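You operate a simulated robot arm through the tools that you are given. There is no shell and no other tool. Be economical: measure what you need, move in short steps, check, and stop when the job is done.

You are at the controls of a simulated two-armed robot. One attempt, no reset.

JOB
Shut the rolls drawer. Put three of the jars from the table half by the wall bench on the side bench top. Take the grey ring on the wall bench top and put it away on the island bench top. Put one of the bottles from the long bench top in the crate there. Stack the 5 ml box from the long bench top on top of the 1 l box. Any order will do. Set down upright: jar, grey ring.

It is judged by the outcome, as a careful person would: the job done as asked, and still so three seconds after it is handed in. It fails if anything else is knocked over, pushed out of place, dropped, spilled or broken.

ROBOT AND FRAMES
Two 7-joint arms with three-finger grippers on one trunk, on a base that drives. Base frame: it is fixed to the floor where the robot stands at the start and does not move with it; the origin is under the middle of the robot, x ahead of it, y to its left, z up. Readings come in m, rad, newtons and seconds.
The left shoulder is at the start at [0.094, 0.126, 1.063], the right one opposite. With the tool pointing down near the work surface each hand reaches from about 0.38 to 0.86 m from the robot's upright axis, wherever it stands, measured 20 degrees to its own side. Places, roughly: bottle [0.5, -4.75, 1]; box [0.5, -5.5, 1]; crate (38x21x8 cm) [0.2, -5.5, 0.9]; grey ring (9x9x11 cm) [1.2, -3, 0.9]; island bench top [-2.3, -6.5, 0.8]; jar [-0.25, -1.5, 0.75]; rolls drawer [0.7, 0.2, 0.7]; side bench top [-2, 0.1, 0.8]. Payload 2.94 kg a hand.
The TCP of each hand is the grasp point between the finger pads, 0.03 m short of the fingertips. In the tool frame z runs along the fingers and y along their closing line. Largest opening 0.128 m; the body of the gripper starts 0.093 m behind the TCP.
Orientation is told as [roll, pitch, yaw] about the base's x, y, z axes, in that order, counted from this pose: with the fingers straight down and closing along the base's y, the tool's x points along the base's -x, its y along +y and its z along -z.

CONTROLS
- The arms move only by the tool nudge_tool. It takes "left_deltas", "right_deltas" or both (then of equal length, played together; a hand with none holds still); each is one flat list of numbers, 7 for each row, row after row: the turn, a rotation vector about the tool's x, y, z in rad, then the shift along the tool's x, y, z in m, then the gripper command, from -1 (fully open) to 1 (shut), values between in proportion. In form: [wx, wy, wz, x, y, z, fingers, wx, wy, wz, x, y, z, fingers, ...]. A call has 1 to 12 rows; each row shifts and turns the commanded pose from where the row before left it, along the tool's axes as they then stand. Each row takes 0.2 s and may step no farther than 0.05 m and 0.15 rad from the row before; otherwise, or with a gripper value out of range, the whole call is refused. Where a pose cannot be reached the arm comes as near as it can. A force on the tool above 40 N (or 10 N above the force at the start of the call, whichever is more), or a blocked arm, ends the call early, and 0.2 s more pass. Each finger halts on what it meets, pressing with about 26 N; the grip force reading is that of the motor and also rises with nothing between the fingers. The clock runs only during rows and for 0.2 s after the last one: add rows that do not move to give the fingers time. It gives the time, the measured TCP pose, the force on the tool (base axes), the opening and the grip force at its end, in the units of the frame above (readings bear some noise), with the torque about the TCP (base axes, N m) and any sound that the robot's microphone picked up.
- Cameras (640 x 400 px; columns grow to the right, rows downward): "scene" is now at [0.2216, -0.0336, 1.2204]; the picture's right is [-0.40, -0.92, 0.00], its down [-0.56, 0.24, -0.79] and it looks along [0.73, -0.32, -0.61] (base axes); focal length 214 px, centre (320, 200). "left" rides on the left gripper at [0.069, 0.015, -0.12] in its tool frame; the picture's right is [-0.21, 0.98, 0.00], its down [-0.82, -0.18, -0.54] and it looks along [-0.53, -0.12, 0.84] (tool axes); focal length 251 px, centre (320, 200). "right" rides on the right gripper at [0.069, -0.015, -0.12] in its tool frame; the picture's right is [0.21, 0.98, 0.00], its down [-0.82, 0.18, -0.54] and it looks along [-0.53, 0.12, 0.84] (tool axes); focal length 251 px, centre (320, 200). There is no depth. A picture from a camera that has moved, and an enlarged one, comes with that camera's place and axes in the base frame and with its lens.
- capture(camera): a new picture of that camera. The clock stands still meanwhile.
- lift_body(by): slides the trunk up (or, below 0, down) by that many m; the arms and the scene camera ride with it, the base frame stays. It gives what a move gives, with no picture.
- drive_base(legs): drives the robot by 1 to 6 legs, each [ahead, left, turn to the left] in m, m and rad, along the robot's own axes; the way and the turn of a leg run together, so that a leg with both is an arc; at most 1.5 m and 3.142 rad a leg. The arms and the cameras ride along, it lands a little off, and it stops where it bumps. It gives what a move gives.
- turn_head(pan, tilt): turns the head with the scene camera to pan (to the left, within 1.396 rad either way) and tilt (down, from -0.506 to 1.204), counted from straight ahead of the robot. It gives what a move gives.
- close_up(camera, box): a new picture of the part [left, top, right, bottom] of that camera's present view, enlarged. The clock stands still meanwhile.
- sign_off(): hands the job in; it is judged then, once.

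Work in short steps. Places have to be worked out from the pictures, the camera data and where the tool is seen: move nearer, look again, correct. Check each grasp and each placing, and mend what went wrong. You have 196 turns and 176 pictures in all, those below and enlarged ones among them. Open the grippers and draw the arms clear of the work before you hand the job in, unless the task says otherwise; then end with one line.

The tools are called after ">>>" as name(argument=value, ...) on one line, values as JSON. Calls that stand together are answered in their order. nudge_tool: Moves the arms, as the interface text tells. Its arguments: {"type":"object","properties":{"left_deltas":{"type":"array","items":{"type":"number"}},"right_deltas":{"type":"array","items":{"type":"number"}}},"required":[]} The other tools are called the same way: lift_body (by) slides the trunk up or down; drive_base (legs) drives the base; turn_head (pan, tilt) turns the head that bears the scene camera; capture (camera) takes a picture; close_up (camera, box) takes an enlarged picture of a part of a camera's view; sign_off () hands the job in.

At the start:

```text
clock: 0.0
left_eef_pos: [0.4888, -0.0202, 1.1351]
left_tcp_rot: [0.001, 0.001, 0.001]
left_contact_force: [1.3, -0.1, -0.5]
left_ft_torque: [0.03, 0.05, -0.04]
left_width: 0.1279
left_grasp_force: 0.1
right_eef_pos: [0.2748, -0.4033, 1.054]
right_tcp_rot: [0.0, 0.0, 0.001]
right_contact_force: [1.0, -0.9, 0.3]
right_ft_torque: [-0.02, 0.01, 0.0]
right_width: 0.1279
right_grasp_force: 0.2
trunk travel left (down, up): [-0.275, 0.272]
robot x, y, heading: [0.0015, 0.0015, 0.002]
head pan, tilt: [-0.41, 0.658]
```

scene: 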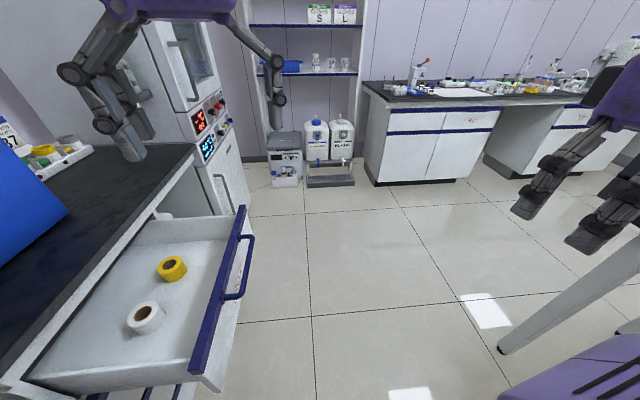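
right: 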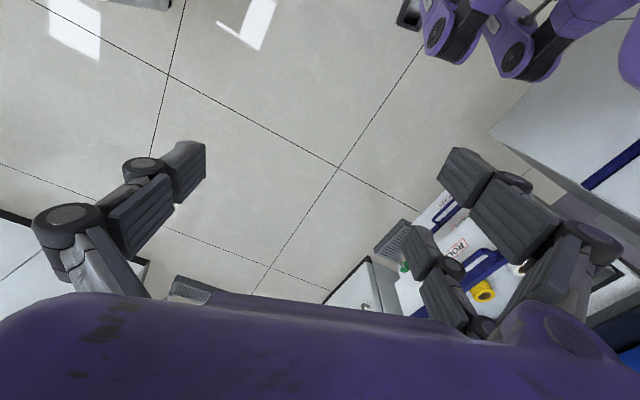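
left: 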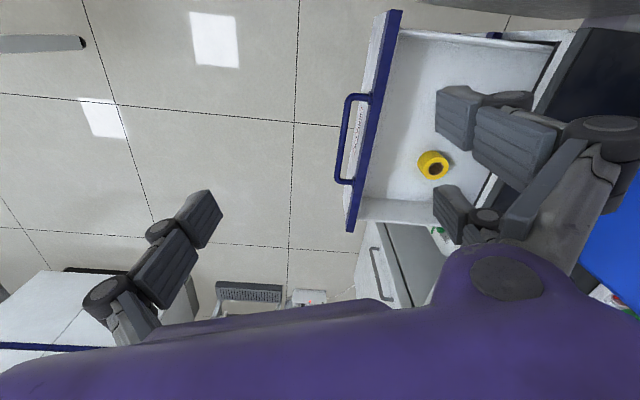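

I place the drawer front about 0.19 m proud of the bench, running along (0.96, -0.28), so it shuts along (0.29, 0.96). I turn the left hand so its camera faces the front, and close the fingers for pushing.

>>> nudge_tool(left_deltas=[0, 0, -0.1422, 0, 0, 0, 1, 0, 0, -0.1422, 0, 0, 0, 1, 0, 0, -0.1422, 0, 0, 0, 1, 0, 0, -0.1422, 0, 0, 0, 1, 0, 0, -0.1422, 0, 0, 0, 1, 0, 0, -0.1422, 0, 0, 0, 1, 0, 0, -0.1422, 0, 0, 0, 1, 0, 0, -0.1422, 0, 0, 0, 1, 0, 0, -0.1422, 0, 0, 0, 1, 0, 0, 0, 0.05, 0, 0, 1])

>>> capture(camera="left")

```text
clock: 2.2
left_eef_pos: [0.4721, -0.0716, 1.1367]
left_tcp_rot: [0.002, -0.002, 1.283]
left_contact_force: [-0.4, -1.6, -0.4]
left_ft_torque: [0.1, -0.02, 0.03]
left_width: 0.0
left_grasp_force: 3.0
right_eef_pos: [0.2757, -0.4058, 1.0526]
right_tcp_rot: [0.003, 0.0, 0.0]
right_contact_force: [1.0, -1.0, -0.5]
right_ft_torque: [0.05, 0.0, -0.01]
right_width: 0.1279
right_grasp_force: 0.1
trunk travel left (down, up): [-0.275, 0.272]
robot x, y, heading: [0.0012, 0.0043, 0.002]
head pan, tilt: [-0.41, 0.658]
```

```text
172 pictures are left
camera left: at [0.4369, -0.1327, 1.2572], right [-0.88, 0.48, 0.0], down [0.41, 0.74, 0.54], along [0.26, 0.47, -0.84], focal length 251 px, centre (320, 200)
```

left: 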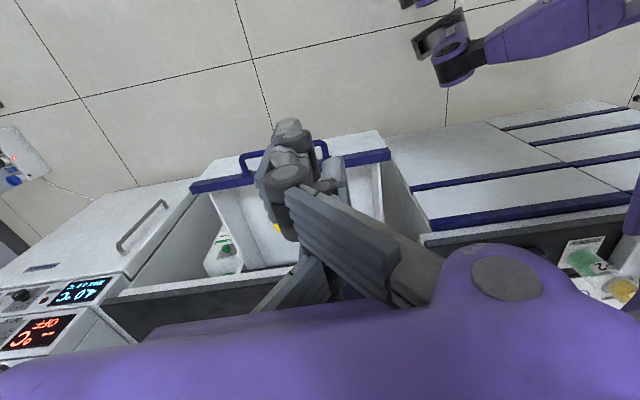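

The drawer front centre is near (0.61, 0.04, 0.78). I move level with it, staying about 0.13 m outside the front, then lower to z of about 0.71.

>>> nudge_tool(left_deltas=[0, 0, 0, 0, -0.05, 0, 1, 0, 0, 0, 0, -0.05, 0, 1, 0, 0, 0, 0, 0, 0.047, 1, 0, 0, 0, 0, 0, 0.047, 1, 0, 0, 0, 0, 0, 0.047, 1, 0, 0, 0, 0, 0, 0.047, 1, 0, 0, 0, 0, 0, 0.047, 1, 0, 0, 0, 0, 0, 0.047, 1, 0, 0, 0, 0, 0, 0.047, 1, 0, 0, 0, 0, 0, 0.047, 1, 0, 0, 0, 0, 0, 0.047, 1])

>>> capture(camera="left")

>>> capture(camera="scene")

```text
clock: 4.6
left_eef_pos: [0.5672, -0.0987, 0.7122]
left_tcp_rot: [0.0, -0.002, 1.283]
left_contact_force: [0.3, 0.1, -0.5]
left_ft_torque: [0.0, 0.05, -0.01]
left_width: 0.0001
left_grasp_force: 3.0
right_eef_pos: [0.2763, -0.4036, 1.0548]
right_tcp_rot: [0.001, 0.001, 0.0]
right_contact_force: [0.4, 0.8, 0.2]
right_ft_torque: [0.0, -0.03, -0.02]
right_width: 0.128
right_grasp_force: 0.1
trunk travel left (down, up): [-0.275, 0.272]
robot x, y, heading: [-0.0003, 0.001, 0.004]
head pan, tilt: [-0.41, 0.658]
```

```text
171 pictures are left
camera left: at [0.5318, -0.1596, 0.833], right [-0.87, 0.48, 0.0], down [0.41, 0.74, 0.54], along [0.26, 0.47, -0.84], focal length 251 px, centre (320, 200)
```

left: 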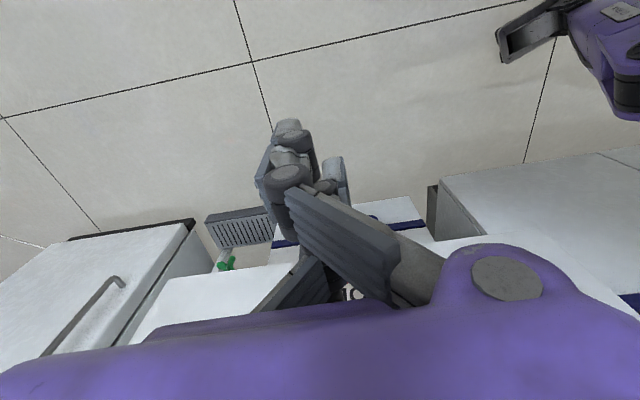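

```text
170 pictures are left
camera scene: at [0.2218, -0.0336, 1.2204], right [-0.4, -0.92, 0.0], down [-0.56, 0.24, -0.79], along [0.73, -0.32, -0.61], focal length 214 px, centre (320, 200)
```

scene: 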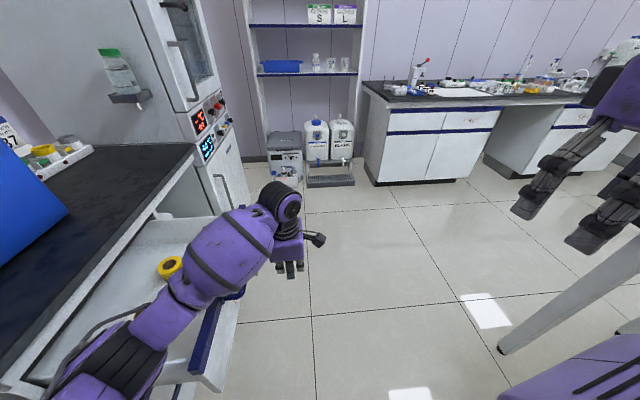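

The hand is clear at n≈0.07, with the front at about 0.21. I push along -x of the tool in small steps and watch the forces.

>>> nudge_tool(left_deltas=[0, 0, 0, -0.03, 0, 0, 1, 0, 0, 0, -0.03, 0, 0, 1, 0, 0, 0, -0.02, 0, 0, 1, 0, 0, 0, -0.02, 0, 0, 1, 0, 0, 0, -0.02, 0, 0, 1, 0, 0, 0, -0.02, 0, 0, 1, 0, 0, 0, -0.02, 0, 0, 1, 0, 0, 0, -0.02, 0, 0, 1, 0, 0, 0, -0.02, 0, 0, 1])

>>> capture(camera="scene")

```text
clock: 6.8
left_eef_pos: [0.6205, 0.0609, 0.7121]
left_tcp_rot: [-0.003, 0.025, 1.246]
left_contact_force: [0.0, -0.1, 0.1]
left_ft_torque: [0.03, -0.03, -0.01]
left_width: 0.0
left_grasp_force: 2.9
right_eef_pos: [0.2703, -0.412, 1.0534]
right_tcp_rot: [0.002, -0.002, -0.01]
right_contact_force: [-1.4, 0.8, 1.1]
right_ft_torque: [-0.05, -0.08, 0.01]
right_width: 0.1281
right_grasp_force: 0.1
trunk travel left (down, up): [-0.275, 0.272]
robot x, y, heading: [-0.0011, -0.0027, -0.012]
head pan, tilt: [-0.41, 0.658]
stopped in row 9 (left hand): the arm was blocked; the commanded pose is now the measured one
```

```text
169 pictures are left
camera scene: at [0.2207, -0.0413, 1.2206], right [-0.41, -0.91, 0.0], down [-0.56, 0.25, -0.79], along [0.72, -0.32, -0.61], focal length 214 px, centre (320, 200)
```

scene: 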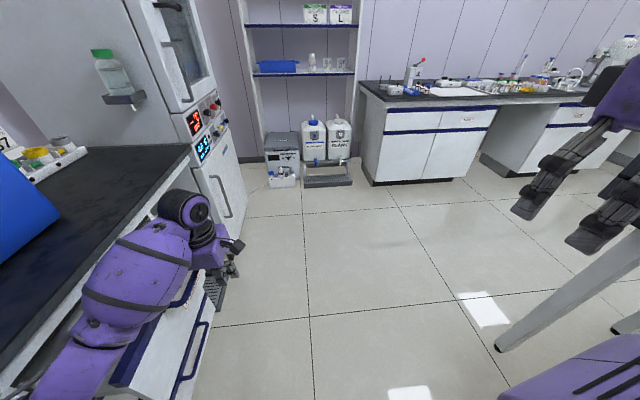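

The forearm is blocked by the bench edge. I'll back the hand out, lift it, and face the drawer squarely with the base instead.

>>> nudge_tool(left_deltas=[0, 0, 0, 0.04, 0, 0, 1, 0, 0, 0, 0.04, 0, 0, 1, 0, 0, 0, 0.04, 0, 0, 1, 0, 0, 0, 0, 0, -0.05, 1, 0, 0, 0, 0, 0, -0.05, 1, 0, 0, 0, 0, 0, -0.05, 1, 0, 0, 0, 0, 0, -0.05, 1, 0, 0, 0, 0, 0, -0.05, 1, 0, 0, 0, 0, 0, -0.05, 1, 0, 0, 0, 0, 0, -0.05, 1])

>>> capture(camera="scene")

```text
clock: 9.0
left_eef_pos: [0.5878, -0.0354, 1.0622]
left_tcp_rot: [0.001, 0.019, 1.257]
left_contact_force: [-0.1, 0.3, -0.2]
left_ft_torque: [-0.02, 0.01, 0.02]
left_width: 0.0
left_grasp_force: 3.4
right_eef_pos: [0.2727, -0.4068, 1.0535]
right_tcp_rot: [0.0, -0.002, -0.007]
right_contact_force: [0.1, -0.3, -0.5]
right_ft_torque: [0.0, -0.03, 0.0]
right_width: 0.1275
right_grasp_force: 0.0
trunk travel left (down, up): [-0.275, 0.272]
robot x, y, heading: [0.0004, -0.0023, -0.007]
head pan, tilt: [-0.41, 0.658]
```

```text
168 pictures are left
camera scene: at [0.2205, -0.0371, 1.2206], right [-0.41, -0.91, 0.0], down [-0.56, 0.25, -0.79], along [0.72, -0.32, -0.61], focal length 214 px, centre (320, 200)
```

scene: 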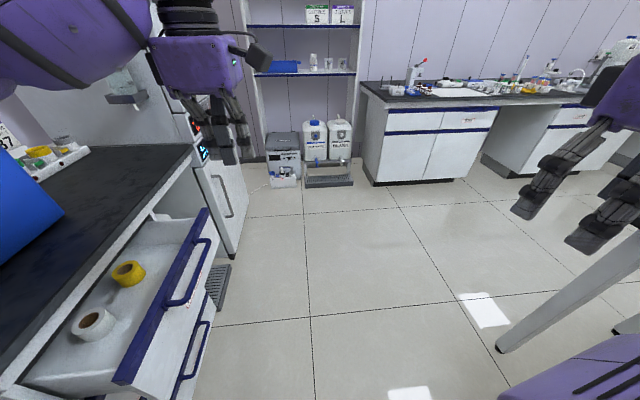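

The drawer moved partway in. Now I back away from the bench, turn to face it, and slide right so the drawer lies ahead of the left hand.

>>> drive_base(legs=[[-0.1, -0.33, 0], [0, 0, 1.285], [0, -0.65, 0]])

>>> turn_head(pan=0, tilt=0.75)

>>> capture(camera="scene")

>>> capture(camera="left")

```text
clock: 21.6
left_eef_pos: [0.742, 0.0364, 1.0611]
left_tcp_rot: [0.001, 0.02, 2.546]
left_contact_force: [-0.5, 0.2, 0.2]
left_ft_torque: [0.01, -0.03, 0.02]
left_width: 0.0
left_grasp_force: 3.1
right_eef_pos: [1.0097, -0.3712, 1.0542]
right_tcp_rot: [0.0, 0.0, 1.279]
right_contact_force: [-0.2, -0.3, 0.1]
right_ft_torque: [0.01, 0.01, -0.01]
right_width: 0.1281
right_grasp_force: 0.1
trunk travel left (down, up): [-0.275, 0.272]
robot x, y, heading: [0.5458, -0.5178, 1.278]
head pan, tilt: [-0.41, 0.658]
```

```text
clock: 22.4
left_eef_pos: [0.743, 0.0363, 1.0624]
left_tcp_rot: [0.001, 0.02, 2.545]
left_contact_force: [0.2, 0.4, -0.4]
left_ft_torque: [0.04, 0.0, 0.04]
left_width: 0.0
left_grasp_force: 3.1
right_eef_pos: [1.0097, -0.372, 1.0539]
right_tcp_rot: [-0.001, 0.001, 1.279]
right_contact_force: [-0.3, -0.3, 0.4]
right_ft_torque: [0.0, -0.02, -0.01]
right_width: 0.1282
right_grasp_force: 0.0
trunk travel left (down, up): [-0.275, 0.272]
robot x, y, heading: [0.5422, -0.5165, 1.281]
head pan, tilt: [0.0, 0.75]
```

```text
167 pictures are left
camera scene: at [0.6091, -0.3027, 1.2126], right [0.96, -0.29, 0.0], down [-0.2, -0.65, -0.73], along [0.21, 0.7, -0.68], focal length 214 px, centre (320, 200)
```

scene: 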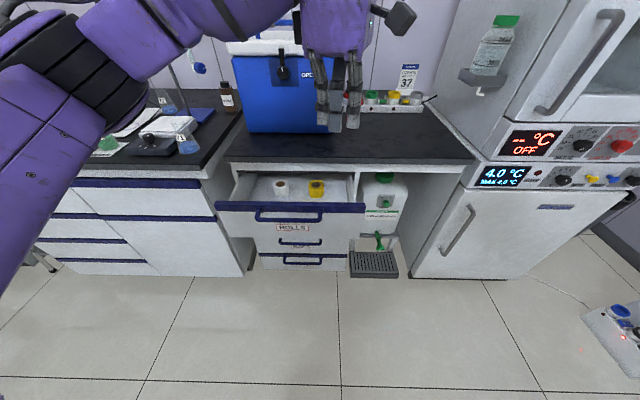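

```text
166 pictures are left
camera left: at [0.7874, -0.0132, 1.1834], right [-0.73, -0.69, 0.0], down [-0.59, 0.62, 0.52], along [-0.36, 0.38, -0.85], focal length 251 px, centre (320, 200)
```

left: 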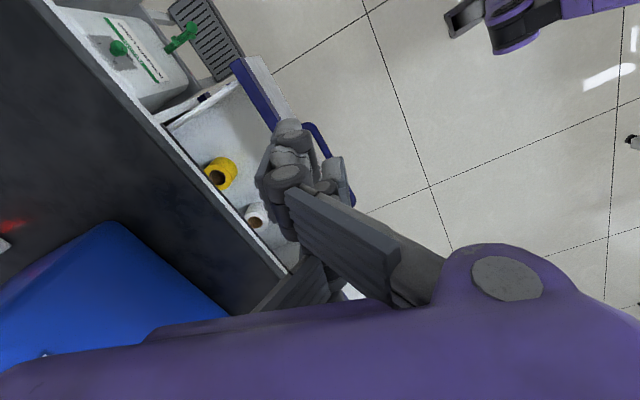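

I now face the drawer: the front is about 0.64 m ahead and 0.09 m left. I turn the hand to close sideways, move left and back, then lower in front of the drawer.

>>> nudge_tool(left_deltas=[0, 0, 0.1405, 0, 0, 0, 1, 0, 0, 0.1405, 0, 0, 0, 1, 0, 0, 0.1405, 0, 0, 0, 1, 0, 0, 0.1405, 0, 0, 0, 1, 0, 0, 0.1405, 0, 0, 0, 1, 0, 0, 0.1405, 0, 0, 0, 1, 0, 0, 0.1405, 0, 0, 0, 1, 0, 0, 0.1405, 0, 0, 0, 1, 0, 0, 0.1405, 0, 0, 0, 1, 0, 0, 0, 0.04, 0.04, 0, 1, 0, 0, 0, 0.03, 0.04, 0, 1, 0, 0, 0, 0, 0.04, 0, 1])

>>> nudge_tool(left_deltas=[0, 0, 0, 0, 0, 0.045, 1, 0, 0, 0, 0, 0, 0.045, 1, 0, 0, 0, 0, 0, 0.045, 1, 0, 0, 0, 0, 0, 0.045, 1, 0, 0, 0, 0, 0, 0.045, 1, 0, 0, 0, 0, 0, 0.045, 1, 0, 0, 0, 0, 0, 0.045, 1, 0, 0, 0, 0, 0, 0.045, 1])

>>> capture(camera="scene")

>>> capture(camera="left")

```text
refused: row 10 steps farther than a row can; nothing moved
```

```text
clock: 24.2
left_eef_pos: [0.7486, 0.0323, 0.6998]
left_tcp_rot: [-0.001, 0.021, 2.544]
left_contact_force: [0.3, -0.5, -0.5]
left_ft_torque: [0.0, 0.02, -0.02]
left_width: 0.0
left_grasp_force: 3.0
right_eef_pos: [1.0105, -0.3711, 1.0545]
right_tcp_rot: [0.0, -0.001, 1.279]
right_contact_force: [0.6, -0.7, -0.5]
right_ft_torque: [0.03, 0.0, 0.05]
right_width: 0.1279
right_grasp_force: 0.0
trunk travel left (down, up): [-0.275, 0.272]
robot x, y, heading: [0.5477, -0.5193, 1.277]
head pan, tilt: [0.0, 0.75]
```

```text
165 pictures are left
camera scene: at [0.6093, -0.3024, 1.2125], right [0.96, -0.29, 0.0], down [-0.2, -0.65, -0.73], along [0.21, 0.7, -0.68], focal length 214 px, centre (320, 200)
```

scene: 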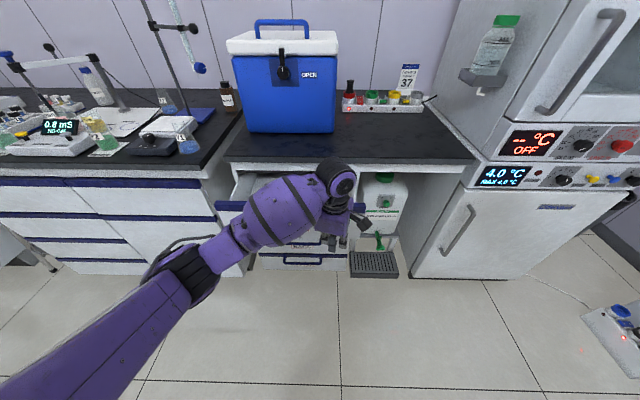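

```text
164 pictures are left
camera left: at [0.7948, -0.0182, 0.8219], right [-0.73, -0.69, -0.01], down [-0.59, 0.62, 0.52], along [-0.36, 0.39, -0.85], focal length 251 px, centre (320, 200)
```

left: 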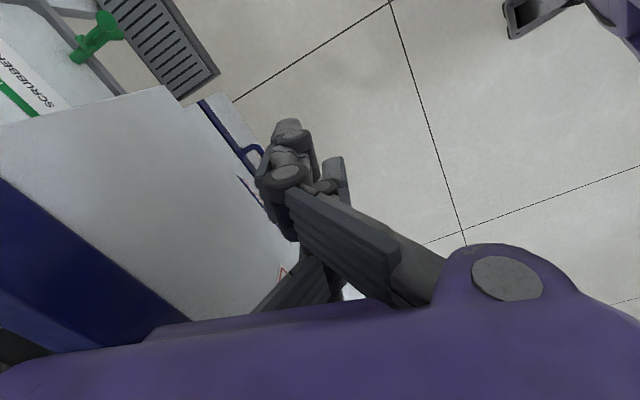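

A careless double call, but nothing touched: the hand is low in front of the drawer. I back it off by 0.08 m and turn it here.

>>> nudge_tool(left_deltas=[0, 0, 0, 0, 0.04, 0, 1, 0, 0, 0, 0, 0.04, 0, 1, 0, 0, 0.1405, 0, 0, 0, 1, 0, 0, 0.1405, 0, 0, 0, 1, 0, 0, 0.1405, 0, 0, 0, 1, 0, 0, 0.1405, 0, 0, 0, 1, 0, 0, 0.1405, 0, 0, 0, 1, 0, 0, 0.1405, 0, 0, 0, 1, 0, 0, 0.1405, 0, 0, 0, 1, 0, 0, 0.1405, 0, 0, 0, 1, 0, 0, 0.1405, 0, 0, 0, 1])

>>> capture(camera="left")

```text
clock: 26.6
left_eef_pos: [0.703, -0.0325, 0.7028]
left_tcp_rot: [-0.018, 0.005, 1.277]
left_contact_force: [0.7, -0.3, 0.2]
left_ft_torque: [-0.01, -0.02, 0.02]
left_width: 0.0003
left_grasp_force: 3.1
right_eef_pos: [1.0098, -0.3712, 1.0536]
right_tcp_rot: [0.001, -0.001, 1.279]
right_contact_force: [0.4, 0.3, -0.7]
right_ft_torque: [0.02, 0.03, 0.01]
right_width: 0.1278
right_grasp_force: 0.0
trunk travel left (down, up): [-0.275, 0.272]
robot x, y, heading: [0.5442, -0.517, 1.276]
head pan, tilt: [0.0, 0.75]
```

```text
163 pictures are left
camera left: at [0.6658, -0.0936, 0.8229], right [-0.87, 0.49, -0.02], down [0.4, 0.74, 0.54], along [0.28, 0.46, -0.84], focal length 251 px, centre (320, 200)
```

left: 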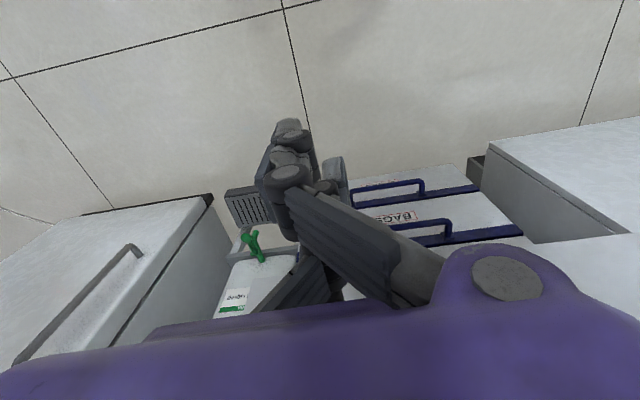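

Now shift left to the drawer centre and push straight in.

>>> nudge_tool(left_deltas=[0, 0, 0, 0, 0.05, 0, 1, 0, 0, 0, 0, 0.04, 0, 1, 0, 0, 0, -0.03, 0, 0, 1, 0, 0, 0, -0.02, 0, 0, 1, 0, 0, 0, -0.02, 0, 0, 1, 0, 0, 0, -0.02, 0, 0, 1, 0, 0, 0, -0.02, 0, 0, 1, 0, 0, 0, -0.02, 0, 0, 1, 0, 0, 0, -0.02, 0, 0, 1])

>>> capture(camera="scene")

```text
clock: 28.6
left_eef_pos: [0.659, 0.1383, 0.7003]
left_tcp_rot: [-0.019, 0.004, 1.28]
left_contact_force: [1.0, -0.2, -0.4]
left_ft_torque: [-0.02, 0.01, 0.02]
left_width: 0.0
left_grasp_force: 3.1
right_eef_pos: [1.0101, -0.3718, 1.054]
right_tcp_rot: [-0.001, 0.0, 1.28]
right_contact_force: [0.4, 0.3, 0.3]
right_ft_torque: [0.0, 0.01, 0.0]
right_width: 0.1278
right_grasp_force: 0.0
trunk travel left (down, up): [-0.275, 0.272]
robot x, y, heading: [0.5485, -0.5161, 1.281]
head pan, tilt: [0.0, 0.75]
```

```text
162 pictures are left
camera scene: at [0.6092, -0.3024, 1.2125], right [0.96, -0.29, 0.0], down [-0.2, -0.65, -0.73], along [0.21, 0.7, -0.68], focal length 214 px, centre (320, 200)
```

scene: 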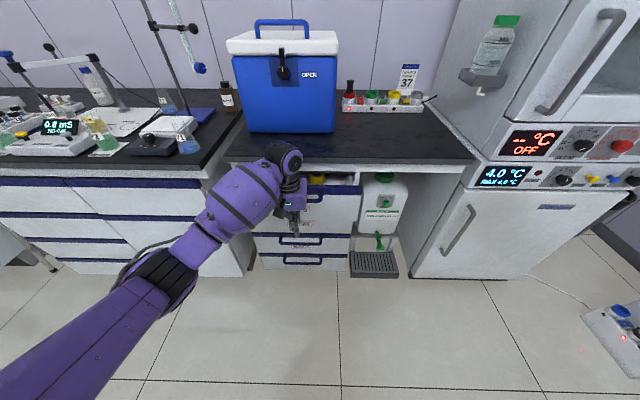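

The drawer is closing (n≈0.32). I keep pushing until it stops.

>>> nudge_tool(left_deltas=[0, 0, 0, -0.015, 0, 0, 1, 0, 0, 0, -0.015, 0, 0, 1, 0, 0, 0, -0.015, 0, 0, 1, 0, 0, 0, -0.015, 0, 0, 1, 0, 0, 0, -0.015, 0, 0, 1, 0, 0, 0, -0.015, 0, 0, 1])

>>> close_up(camera="scene", box=[180, 130, 400, 290])

```text
clock: 30.0
left_eef_pos: [0.68, 0.2078, 0.6986]
left_tcp_rot: [-0.017, 0.024, 1.276]
left_contact_force: [-7.6, -21.2, 9.8]
left_ft_torque: [1.55, -0.45, 0.01]
left_width: 0.0
left_grasp_force: 3.0
right_eef_pos: [1.0093, -0.3714, 1.0545]
right_tcp_rot: [0.0, 0.001, 1.28]
right_contact_force: [0.5, 0.3, 0.4]
right_ft_torque: [-0.06, 0.07, -0.01]
right_width: 0.1283
right_grasp_force: 0.1
trunk travel left (down, up): [-0.275, 0.272]
robot x, y, heading: [0.5436, -0.519, 1.281]
head pan, tilt: [0.0, 0.75]
stopped in row 6 (left hand): the force on the tool passed its limit at 53 N (the readings are from after the stop); the commanded pose is now the measured one
```

```text
2.50 times, centred on (290, 210) of scene
camera zoom: at [0.6087, -0.3035, 1.2127], right [0.96, -0.29, 0.0], down [-0.2, -0.65, -0.73], along [0.21, 0.7, -0.68], focal length 536 px, centre (395, 175)
```

zoom: 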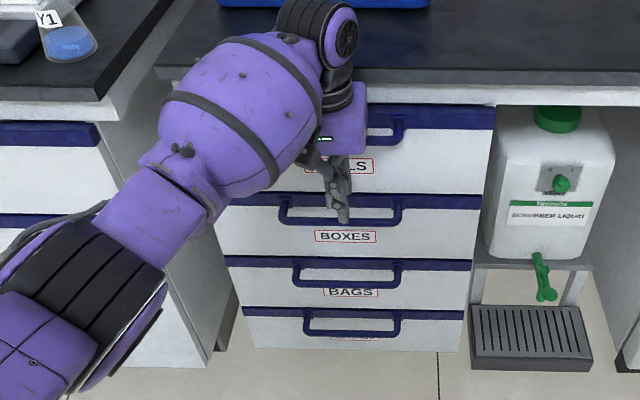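

It hit a firm stop and looks shut. I back off, raise the arm, and check.

>>> nudge_tool(left_deltas=[0, 0, 0, 0.04, 0, 0, 1, 0, 0, 0, 0.04, 0, 0, 1, 0, 0, 0, 0.04, 0, 0, 1, 0, 0, 0, 0.04, 0, 0, 1, 0, 0, 0, 0, 0, -0.05, 1, 0, 0, 0, 0, 0, -0.05, 1, 0, 0, 0, 0, 0, -0.05, 1, 0, 0, 0, 0, 0, -0.05, 1, 0, 0, 0, 0, 0, -0.05, 1, 0, 0, 0, 0, 0, -0.05, 1, 0, 0, 0, 0, 0, -0.05, 1, 0, 0, 0, 0, 0, -0.05, -1])

>>> capture(camera="scene")

```text
clock: 32.6
left_eef_pos: [0.6321, 0.0628, 1.1042]
left_tcp_rot: [-0.018, 0.021, 1.277]
left_contact_force: [0.1, 0.2, 0.9]
left_ft_torque: [0.03, 0.04, 0.04]
left_width: 0.0249
left_grasp_force: 0.1
right_eef_pos: [1.0094, -0.3728, 1.0541]
right_tcp_rot: [0.0, -0.002, 1.279]
right_contact_force: [0.8, -0.2, -0.7]
right_ft_torque: [0.01, -0.02, -0.01]
right_width: 0.1279
right_grasp_force: 0.1
trunk travel left (down, up): [-0.275, 0.272]
robot x, y, heading: [0.5451, -0.5169, 1.279]
head pan, tilt: [0.0, 0.75]
```

```text
160 pictures are left
camera scene: at [0.609, -0.304, 1.2127], right [0.96, -0.29, 0.0], down [-0.2, -0.65, -0.73], along [0.21, 0.7, -0.68], focal length 214 px, centre (320, 200)
```

scene: 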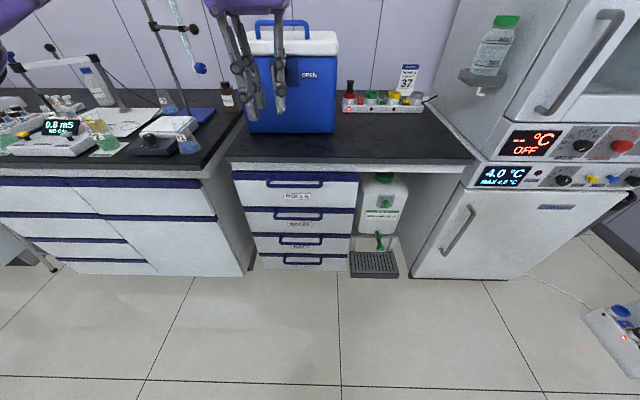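

The drawer is shut. Next are the jars: I turn left toward the side bench and look over the left shoulder at the table.

>>> drive_base(legs=[[0, 0, 1.4]])

>>> turn_head(pan=1.3, tilt=0.5)

>>> capture(camera="scene")

>>> turn_head(pan=0.1, tilt=0.5)

>>> capture(camera="scene")

```text
clock: 36.4
left_eef_pos: [-0.0158, -0.3354, 1.1034]
left_tcp_rot: [-0.018, 0.022, 2.682]
left_contact_force: [0.9, 0.6, 1.0]
left_ft_torque: [-0.01, 0.03, 0.0]
left_width: 0.1282
left_grasp_force: 0.2
right_eef_pos: [0.4752, -0.0353, 1.0541]
right_tcp_rot: [-0.001, -0.002, 2.684]
right_contact_force: [0.1, -0.4, 0.3]
right_ft_torque: [0.0, -0.03, -0.01]
right_width: 0.128
right_grasp_force: 0.0
trunk travel left (down, up): [-0.275, 0.272]
robot x, y, heading: [0.5483, -0.5205, 2.685]
head pan, tilt: [0.0, 0.75]
```

```text
clock: 37.9
left_eef_pos: [-0.0153, -0.3355, 1.1044]
left_tcp_rot: [-0.018, 0.021, 2.683]
left_contact_force: [-0.2, -0.9, 0.0]
left_ft_torque: [0.02, 0.01, -0.02]
left_width: 0.128
left_grasp_force: 0.0
right_eef_pos: [0.4745, -0.0362, 1.0547]
right_tcp_rot: [0.0, -0.001, 2.685]
right_contact_force: [0.5, 0.0, -0.1]
right_ft_torque: [-0.01, 0.02, 0.02]
right_width: 0.128
right_grasp_force: 0.0
trunk travel left (down, up): [-0.275, 0.272]
robot x, y, heading: [0.5445, -0.5193, 2.688]
head pan, tilt: [1.3, 0.499]
```

```text
159 pictures are left
camera scene: at [0.3558, -0.5233, 1.2345], right [-0.75, 0.67, 0.0], down [0.32, 0.36, -0.88], along [-0.58, -0.65, -0.48], focal length 214 px, centre (320, 200)
```

scene: 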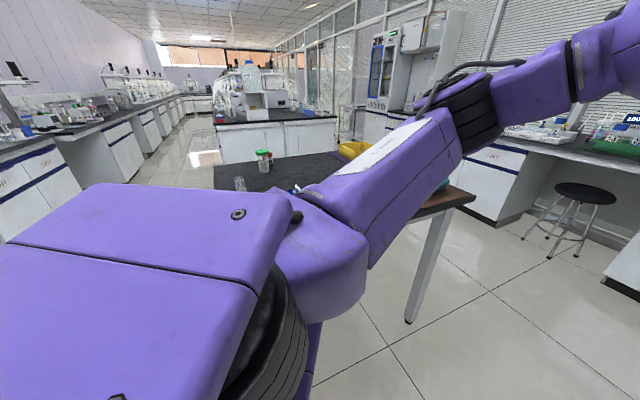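

```text
clock: 39.3
left_eef_pos: [-0.0153, -0.3358, 1.1028]
left_tcp_rot: [-0.018, 0.021, 2.683]
left_contact_force: [-0.3, 0.4, -0.2]
left_ft_torque: [-0.04, -0.02, -0.02]
left_width: 0.1279
left_grasp_force: 0.0
right_eef_pos: [0.4753, -0.0357, 1.054]
right_tcp_rot: [-0.001, 0.0, 2.684]
right_contact_force: [0.8, 1.1, 0.4]
right_ft_torque: [0.01, 0.01, 0.03]
right_width: 0.1281
right_grasp_force: 0.1
trunk travel left (down, up): [-0.275, 0.272]
robot x, y, heading: [0.5427, -0.5168, 2.682]
head pan, tilt: [0.099, 0.499]
```

```text
158 pictures are left
camera scene: at [0.3312, -0.4236, 1.2345], right [0.35, 0.94, 0.0], down [0.45, -0.17, -0.88], along [-0.82, 0.31, -0.48], focal length 214 px, centre (320, 200)
```

scene: 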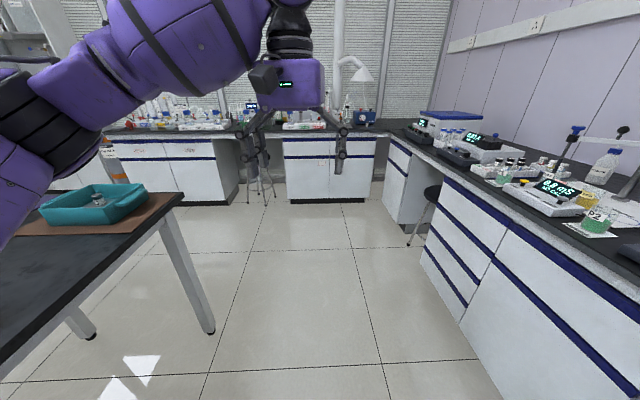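

The table lies behind-left, with green-lidded jars on its dark part. I turn to face it squarely and look.

>>> drive_base(legs=[[0, 0, 1.73]])

>>> turn_head(pan=-0.1, tilt=0.6)

>>> capture(camera="scene")

>>> capture(camera="right")

```text
clock: 43.8
left_eef_pos: [0.4294, -1.0978, 1.1034]
left_tcp_rot: [-0.019, 0.022, -1.91]
left_contact_force: [0.3, -0.5, 0.6]
left_ft_torque: [0.0, -0.02, -0.05]
left_width: 0.1281
left_grasp_force: 0.1
right_eef_pos: [0.0737, -0.6463, 1.0546]
right_tcp_rot: [-0.001, 0.001, -1.907]
right_contact_force: [0.9, -0.9, 0.3]
right_ft_torque: [0.01, 0.01, 0.0]
right_width: 0.1277
right_grasp_force: 0.2
trunk travel left (down, up): [-0.275, 0.272]
robot x, y, heading: [0.5452, -0.5207, -1.905]
head pan, tilt: [0.099, 0.499]
```

```text
clock: 44.5
left_eef_pos: [0.4288, -1.0967, 1.1035]
left_tcp_rot: [-0.018, 0.022, -1.912]
left_contact_force: [-0.4, -1.2, 0.0]
left_ft_torque: [0.04, 0.03, 0.02]
left_width: 0.128
left_grasp_force: 0.1
right_eef_pos: [0.0725, -0.646, 1.0534]
right_tcp_rot: [-0.001, 0.0, -1.908]
right_contact_force: [-1.1, 0.0, -0.2]
right_ft_torque: [0.02, 0.02, -0.05]
right_width: 0.128
right_grasp_force: 0.0
trunk travel left (down, up): [-0.275, 0.272]
robot x, y, heading: [0.5458, -0.5162, -1.91]
head pan, tilt: [-0.099, 0.6]
```

```text
157 pictures are left
camera scene: at [0.4596, -0.7328, 1.2254], right [-0.91, 0.42, 0.0], down [0.24, 0.51, -0.83], along [-0.35, -0.75, -0.56], focal length 214 px, centre (320, 200)
```

scene: 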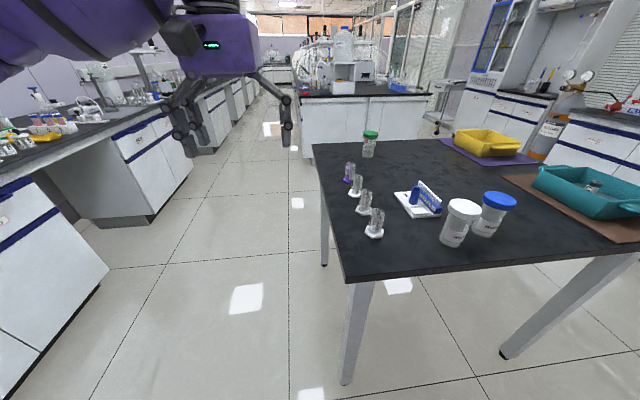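

```text
156 pictures are left
camera right: at [0.0822, -0.5771, 1.1731], right [0.99, -0.12, 0.0], down [-0.1, -0.84, 0.54], along [-0.07, -0.54, -0.84], focal length 251 px, centre (320, 200)
```

right: 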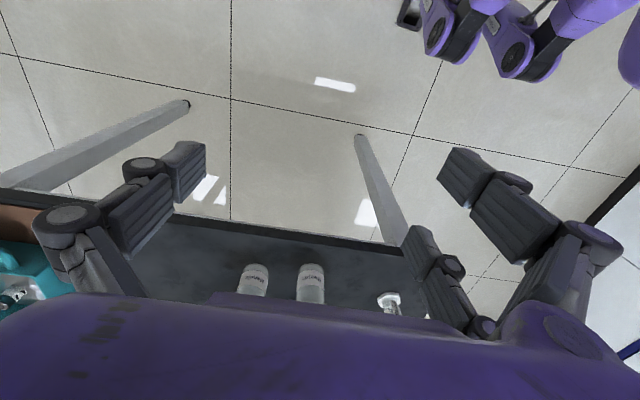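

Three jars stand on the dark half: white- and blue-lidded near (-0.14, -1.0) and (-0.29, -0.99), and a green one near (-0.34, -1.73). I slide right so the near pair is ahead.

>>> drive_base(legs=[[0, -0.6, 0.03]])

>>> turn_head(pan=0, tilt=0.9)

>>> capture(camera="scene")

>>> capture(camera="left")

```text
clock: 50.1
left_eef_pos: [-0.1089, -0.9151, 1.1033]
left_tcp_rot: [-0.018, 0.021, -1.876]
left_contact_force: [-0.5, 0.7, 0.5]
left_ft_torque: [0.03, -0.02, -0.01]
left_width: 0.1281
left_grasp_force: 0.0
right_eef_pos: [-0.4818, -0.477, 1.0543]
right_tcp_rot: [0.001, 0.001, -1.872]
right_contact_force: [-0.7, -0.3, -0.1]
right_ft_torque: [-0.01, -0.04, 0.0]
right_width: 0.1282
right_grasp_force: 0.1
trunk travel left (down, up): [-0.275, 0.272]
robot x, y, heading: [-0.0162, -0.3315, -1.875]
head pan, tilt: [-0.099, 0.6]
```

```text
clock: 50.9
left_eef_pos: [-0.1076, -0.9152, 1.1026]
left_tcp_rot: [-0.017, 0.021, -1.877]
left_contact_force: [-0.3, -0.6, -0.1]
left_ft_torque: [0.01, 0.0, -0.02]
left_width: 0.1281
left_grasp_force: 0.1
right_eef_pos: [-0.4821, -0.4772, 1.0543]
right_tcp_rot: [0.0, -0.001, -1.873]
right_contact_force: [0.5, 0.0, 0.0]
right_ft_torque: [0.0, 0.01, -0.03]
right_width: 0.128
right_grasp_force: 0.1
trunk travel left (down, up): [-0.275, 0.272]
robot x, y, heading: [-0.0145, -0.3339, -1.871]
head pan, tilt: [0.0, 0.901]
```

```text
155 pictures are left
camera scene: at [-0.0794, -0.5411, 1.2007], right [-0.95, 0.3, 0.0], down [0.23, 0.75, -0.62], along [-0.19, -0.59, -0.78], focal length 214 px, centre (320, 200)
```

scene: 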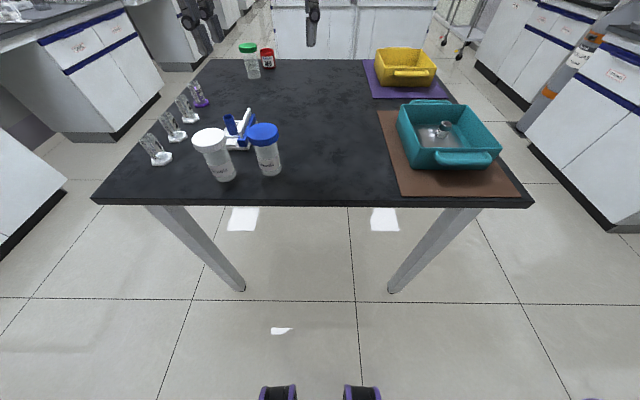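

```text
154 pictures are left
camera left: at [-0.0734, -0.8566, 1.2252], right [0.87, -0.5, -0.02], down [-0.41, -0.74, 0.53], along [-0.28, -0.45, -0.85], focal length 251 px, centre (320, 200)
```

left: 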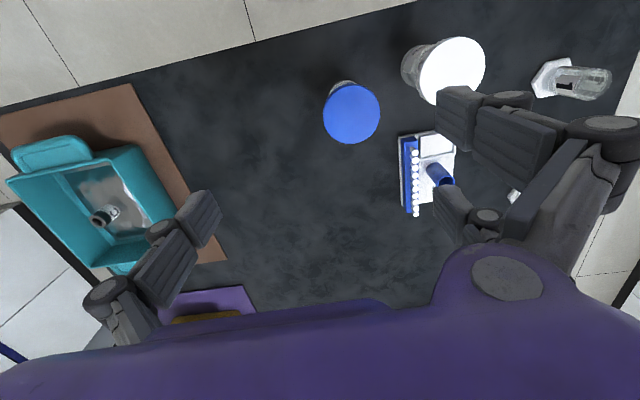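

Triangulating, the white lid is at about (0.018, -0.935, 0.955) and the blue at about (-0.082, -0.924, 0.953), each about 6 cm wide. I bring the left hand over the white jar with an opening of about 8.5 cm.

>>> nudge_tool(left_deltas=[0, 0, 0, 0.0, 0.042, 0, -0.33, 0, 0, 0, 0.0, 0.042, 0, -0.33, 0, 0, 0, 0.0187, 0.042, 0, -0.33, 0, 0, 0, 0, 0, 0.04, -0.33])

>>> capture(camera="left")

>>> capture(camera="scene")

```text
clock: 51.9
left_eef_pos: [0.0149, -0.9352, 1.0601]
left_tcp_rot: [-0.016, 0.025, -1.877]
left_contact_force: [0.0, 0.8, 0.6]
left_ft_torque: [0.02, -0.01, 0.03]
left_width: 0.0848
left_grasp_force: 0.0
right_eef_pos: [-0.4816, -0.478, 1.0523]
right_tcp_rot: [0.001, 0.002, -1.873]
right_contact_force: [-1.2, -0.5, 0.3]
right_ft_torque: [0.06, -0.02, -0.01]
right_width: 0.128
right_grasp_force: 0.1
trunk travel left (down, up): [-0.275, 0.272]
robot x, y, heading: [-0.0184, -0.335, -1.875]
head pan, tilt: [0.0, 0.901]
```

```text
153 pictures are left
camera left: at [0.0513, -0.8758, 1.1819], right [0.87, -0.5, -0.02], down [-0.41, -0.74, 0.53], along [-0.28, -0.45, -0.85], focal length 251 px, centre (320, 200)
```

left: 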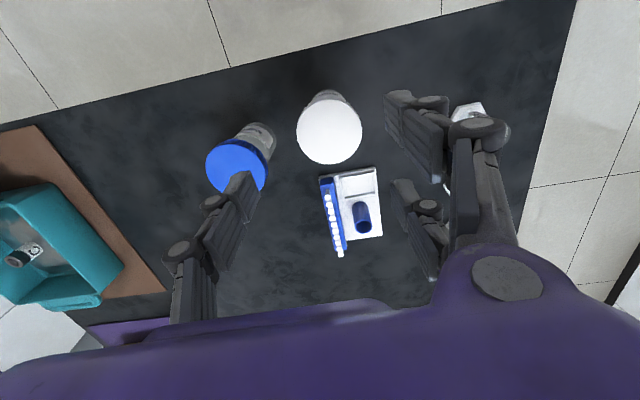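

```text
152 pictures are left
camera scene: at [-0.0802, -0.5426, 1.2003], right [-0.95, 0.3, 0.0], down [0.23, 0.75, -0.62], along [-0.18, -0.59, -0.78], focal length 214 px, centre (320, 200)
```

scene: 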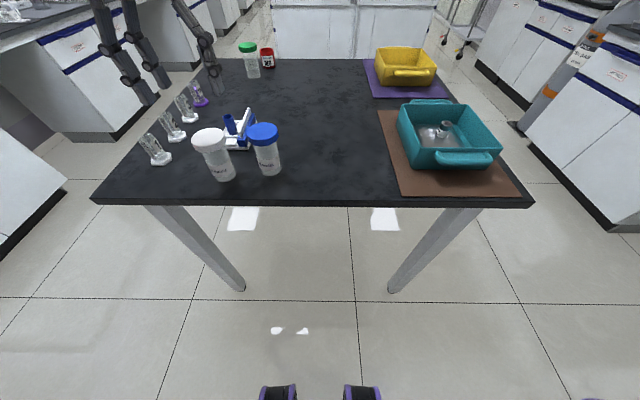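

The white lid projects to (0.021, -0.935), matching. I correct slightly, descend and grip.

>>> nudge_tool(left_deltas=[0, 0, 0, 0, 0.006, 0.045, -0.33, 0, 0, 0, 0, 0, 0.045, -0.33, 0, 0, 0, 0, 0, 0.045, -0.33, 0, 0, 0, 0, 0, 0, 1, 0, 0, 0, 0, 0, 0, 1, 0, 0, 0, 0, 0, 0, 1])

>>> capture(camera="scene")

```text
clock: 53.3
left_eef_pos: [0.0228, -0.93, 0.9244]
left_tcp_rot: [-0.018, 0.02, -1.876]
left_contact_force: [-0.2, 0.7, 0.0]
left_ft_torque: [0.0, -0.03, 0.01]
left_width: 0.0527
left_grasp_force: 25.7
right_eef_pos: [-0.4822, -0.4765, 1.0548]
right_tcp_rot: [-0.001, 0.0, -1.873]
right_contact_force: [-0.2, -0.8, 0.1]
right_ft_torque: [0.03, -0.03, -0.02]
right_width: 0.1277
right_grasp_force: 0.1
trunk travel left (down, up): [-0.275, 0.272]
robot x, y, heading: [-0.0149, -0.3347, -1.873]
head pan, tilt: [0.0, 0.901]
```

```text
151 pictures are left
camera scene: at [-0.0795, -0.5409, 1.2007], right [-0.95, 0.3, 0.0], down [0.23, 0.75, -0.62], along [-0.19, -0.59, -0.78], focal length 214 px, centre (320, 200)
```

scene: 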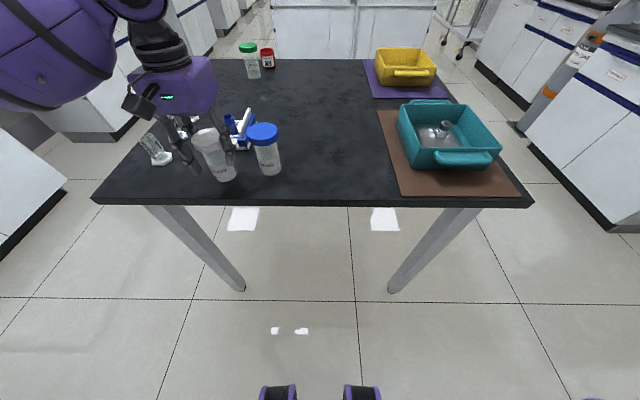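

It's gripped at 0.053 m. I lift it.

>>> nudge_tool(left_deltas=[0, 0, 0, 0, 0, -0.03, 1, 0, 0, 0, 0, 0, -0.04, 1, 0, 0, 0, 0, 0, -0.04, 1, 0, 0, 0, 0, 0, -0.04, 1, 0, 0, 0, 0, 0, -0.04, 1])

>>> capture(camera="scene")

>>> capture(camera="left")

```text
clock: 54.5
left_eef_pos: [0.0214, -0.9325, 1.1175]
left_tcp_rot: [-0.019, 0.021, -1.876]
left_contact_force: [-0.3, -0.2, -1.5]
left_ft_torque: [0.02, -0.03, -0.01]
left_width: 0.0525
left_grasp_force: 26.2
right_eef_pos: [-0.4814, -0.476, 1.054]
right_tcp_rot: [0.0, 0.0, -1.874]
right_contact_force: [0.0, 0.9, -0.8]
right_ft_torque: [-0.06, -0.01, -0.02]
right_width: 0.1282
right_grasp_force: 0.1
trunk travel left (down, up): [-0.275, 0.272]
robot x, y, heading: [-0.0116, -0.3361, -1.878]
head pan, tilt: [0.0, 0.901]
```

```text
150 pictures are left
camera scene: at [-0.0796, -0.5402, 1.2008], right [-0.95, 0.3, 0.0], down [0.23, 0.75, -0.62], along [-0.19, -0.59, -0.78], focal length 214 px, centre (320, 200)
```

scene: 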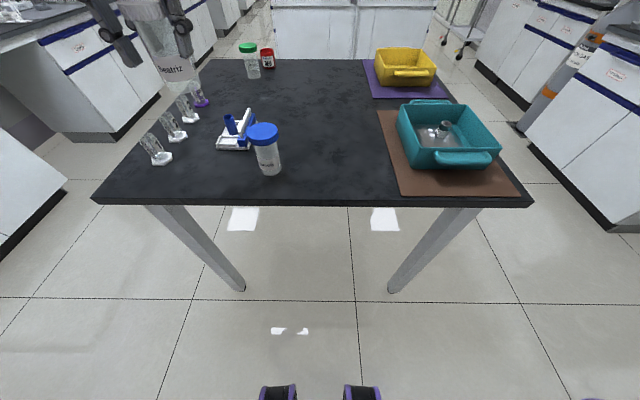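

```text
149 pictures are left
camera left: at [0.0564, -0.8739, 1.2386], right [0.87, -0.5, -0.02], down [-0.41, -0.74, 0.53], along [-0.28, -0.45, -0.85], focal length 251 px, centre (320, 200)
```

left: 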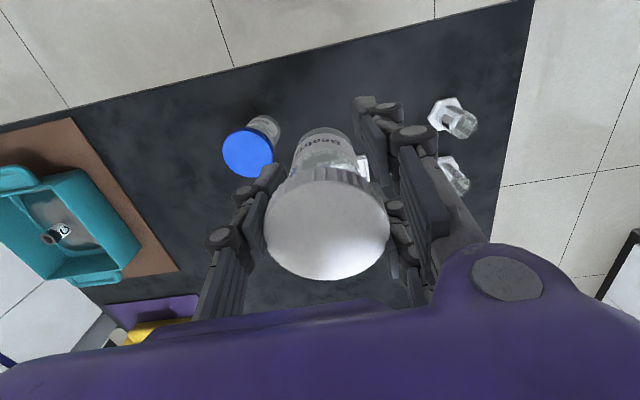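

The white jar is held by its body. I move the left hand aside (east) while bringing the right hand toward the blue jar.

>>> nudge_tool(left_deltas=[0, 0, 0, 0, 0.045, 0, 1, 0, 0, 0, 0, 0.045, 0, 1, 0, 0, 0, 0, 0.045, 0, 1, 0, 0, 0, 0, 0.045, 0, 1, 0, 0, 0, 0, 0, 0, 1, 0, 0, 0, 0, 0, 0, 1, 0, 0, 0, 0, 0, 0, 1, 0, 0, 0, 0, 0, 0, 1, 0, 0, 0, 0, 0, 0, 1, 0, 0, 0, 0, 0, 0, 1, 0, 0, 0, 0, 0, 0, 1, 0, 0, 0, 0, 0, 0, 1], right_deltas=[0, 0, 0, -0.0245, 0.041, 0, -0.33, 0, 0, 0, -0.0245, 0.041, 0, -0.33, 0, 0, 0, -0.0245, 0.041, 0, -0.33, 0, 0, 0, -0.0245, 0.041, 0, -0.33, 0, 0, 0, -0.0245, 0.041, 0, -0.33, 0, 0, 0, -0.0245, 0.041, 0, -0.33, 0, 0, 0, -0.0245, 0.041, 0, -0.33, 0, 0, 0, -0.0245, 0.041, 0, -0.33, 0, 0, 0, -0.0245, 0.041, 0, -0.33, 0, 0, 0, -0.0245, 0.041, 0, -0.33, 0, 0, 0, -0.0245, 0.041, 0, -0.33, 0, 0, 0, -0.0245, 0.041, 0, -0.33])

>>> capture(camera="right")

>>> capture(camera="scene")

```text
clock: 57.1
left_eef_pos: [0.1927, -0.9857, 1.1151]
left_tcp_rot: [-0.018, 0.022, -1.878]
left_contact_force: [0.3, 0.4, -0.8]
left_ft_torque: [-0.01, 0.0, 0.03]
left_width: 0.0524
left_grasp_force: 25.9
right_eef_pos: [-0.2247, -0.771, 1.0535]
right_tcp_rot: [0.0, -0.002, -1.874]
right_contact_force: [0.1, 0.2, -0.2]
right_ft_torque: [0.02, 0.0, -0.02]
right_width: 0.085
right_grasp_force: 0.0
right hand out of reach, approached as far as the arm can: row 9, 10, 11, 12
trunk travel left (down, up): [-0.275, 0.272]
robot x, y, heading: [-0.0175, -0.3366, -1.872]
head pan, tilt: [0.0, 0.901]
```

```text
148 pictures are left
camera right: at [-0.2173, -0.702, 1.1723], right [1.0, -0.09, 0.0], down [-0.07, -0.84, 0.54], along [-0.05, -0.54, -0.84], focal length 251 px, centre (320, 200)
```

right: 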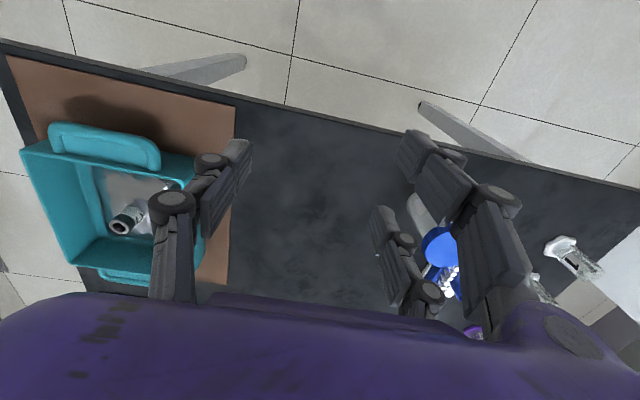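

```text
147 pictures are left
camera scene: at [-0.0792, -0.5409, 1.2007], right [-0.95, 0.3, 0.0], down [0.23, 0.75, -0.62], along [-0.19, -0.59, -0.78], focal length 214 px, centre (320, 200)
```

scene: 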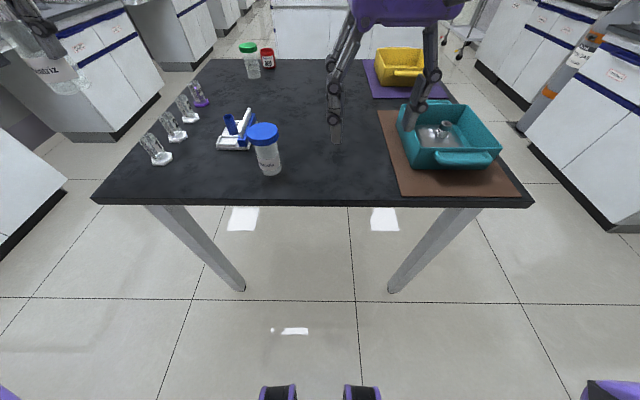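

The right hand stopped short because of a reach limit. I shift the base left by 0.17 m instead so the blue jar lies in the right hand's sector.

>>> drive_base(legs=[[0, 0.17, 0]])

>>> nudge_tool(right_deltas=[0, 0, 0, 0, 0, 0, -0.33])

>>> capture(camera="right")

```text
clock: 59.3
left_eef_pos: [0.3585, -1.0375, 1.1155]
left_tcp_rot: [-0.017, 0.02, -1.874]
left_contact_force: [0.3, 0.6, -1.1]
left_ft_torque: [0.0, -0.02, 0.02]
left_width: 0.0518
left_grasp_force: 26.1
right_eef_pos: [-0.0595, -0.8222, 1.0529]
right_tcp_rot: [-0.001, 0.0, -1.873]
right_contact_force: [0.8, -0.3, 0.0]
right_ft_torque: [0.0, 0.04, 0.0]
right_width: 0.085
right_grasp_force: 0.0
trunk travel left (down, up): [-0.275, 0.272]
robot x, y, heading: [0.1502, -0.3862, -1.872]
head pan, tilt: [0.0, 0.901]
```

```text
clock: 59.7
left_eef_pos: [0.3597, -1.0364, 1.1159]
left_tcp_rot: [-0.017, 0.019, -1.872]
left_contact_force: [-0.5, 1.1, -1.3]
left_ft_torque: [0.04, -0.01, 0.02]
left_width: 0.0521
left_grasp_force: 25.9
right_eef_pos: [-0.0596, -0.8234, 1.0532]
right_tcp_rot: [0.003, 0.001, -1.871]
right_contact_force: [0.4, 0.9, 0.8]
right_ft_torque: [-0.02, -0.01, 0.01]
right_width: 0.0852
right_grasp_force: 0.0
trunk travel left (down, up): [-0.275, 0.272]
robot x, y, heading: [0.1527, -0.3862, -1.873]
head pan, tilt: [0.0, 0.901]
```

```text
146 pictures are left
camera right: at [-0.052, -0.754, 1.1722], right [1.0, -0.09, 0.0], down [-0.07, -0.84, 0.54], along [-0.05, -0.54, -0.84], focal length 251 px, centre (320, 200)
```

right: 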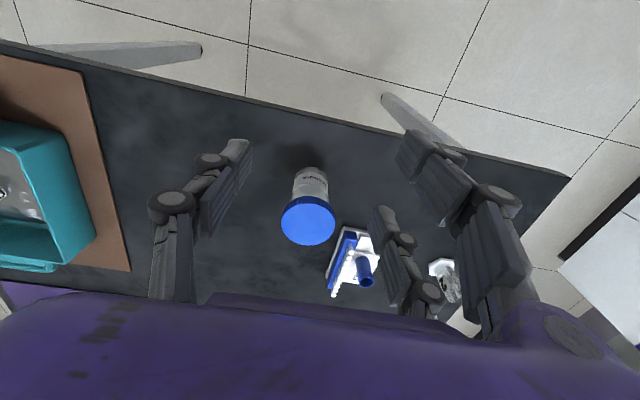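

Blue lid confirmed at (-0.081, -0.921). I move the right hand forward 0.1 m and check before descending.

>>> nudge_tool(right_deltas=[0, 0, 0, -0.049, 0.005, 0, -0.33, 0, 0, 0, -0.049, 0.004, 0, -0.33, 0, 0, 0, 0, 0, 0, -0.33])

>>> capture(camera="right")

```text
clock: 60.5
left_eef_pos: [0.3598, -1.0371, 1.1142]
left_tcp_rot: [-0.019, 0.021, -1.873]
left_contact_force: [-0.2, -0.3, -2.3]
left_ft_torque: [0.01, 0.03, 0.0]
left_width: 0.0521
left_grasp_force: 25.8
right_eef_pos: [-0.1001, -0.8641, 1.0601]
right_tcp_rot: [0.002, -0.002, -1.876]
right_contact_force: [-0.5, 0.4, 0.8]
right_ft_torque: [0.03, -0.03, 0.04]
right_width: 0.085
right_grasp_force: 0.0
right hand out of reach, approached as far as the arm can: row 1, 2
trunk travel left (down, up): [-0.275, 0.272]
robot x, y, heading: [0.1536, -0.382, -1.873]
head pan, tilt: [0.0, 0.901]
```

```text
145 pictures are left
camera right: at [-0.0931, -0.7948, 1.1794], right [1.0, -0.09, 0.0], down [-0.08, -0.84, 0.54], along [-0.05, -0.54, -0.84], focal length 251 px, centre (320, 200)
```

right: 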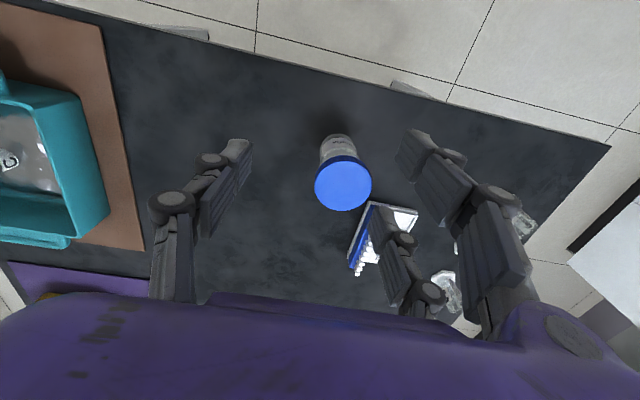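

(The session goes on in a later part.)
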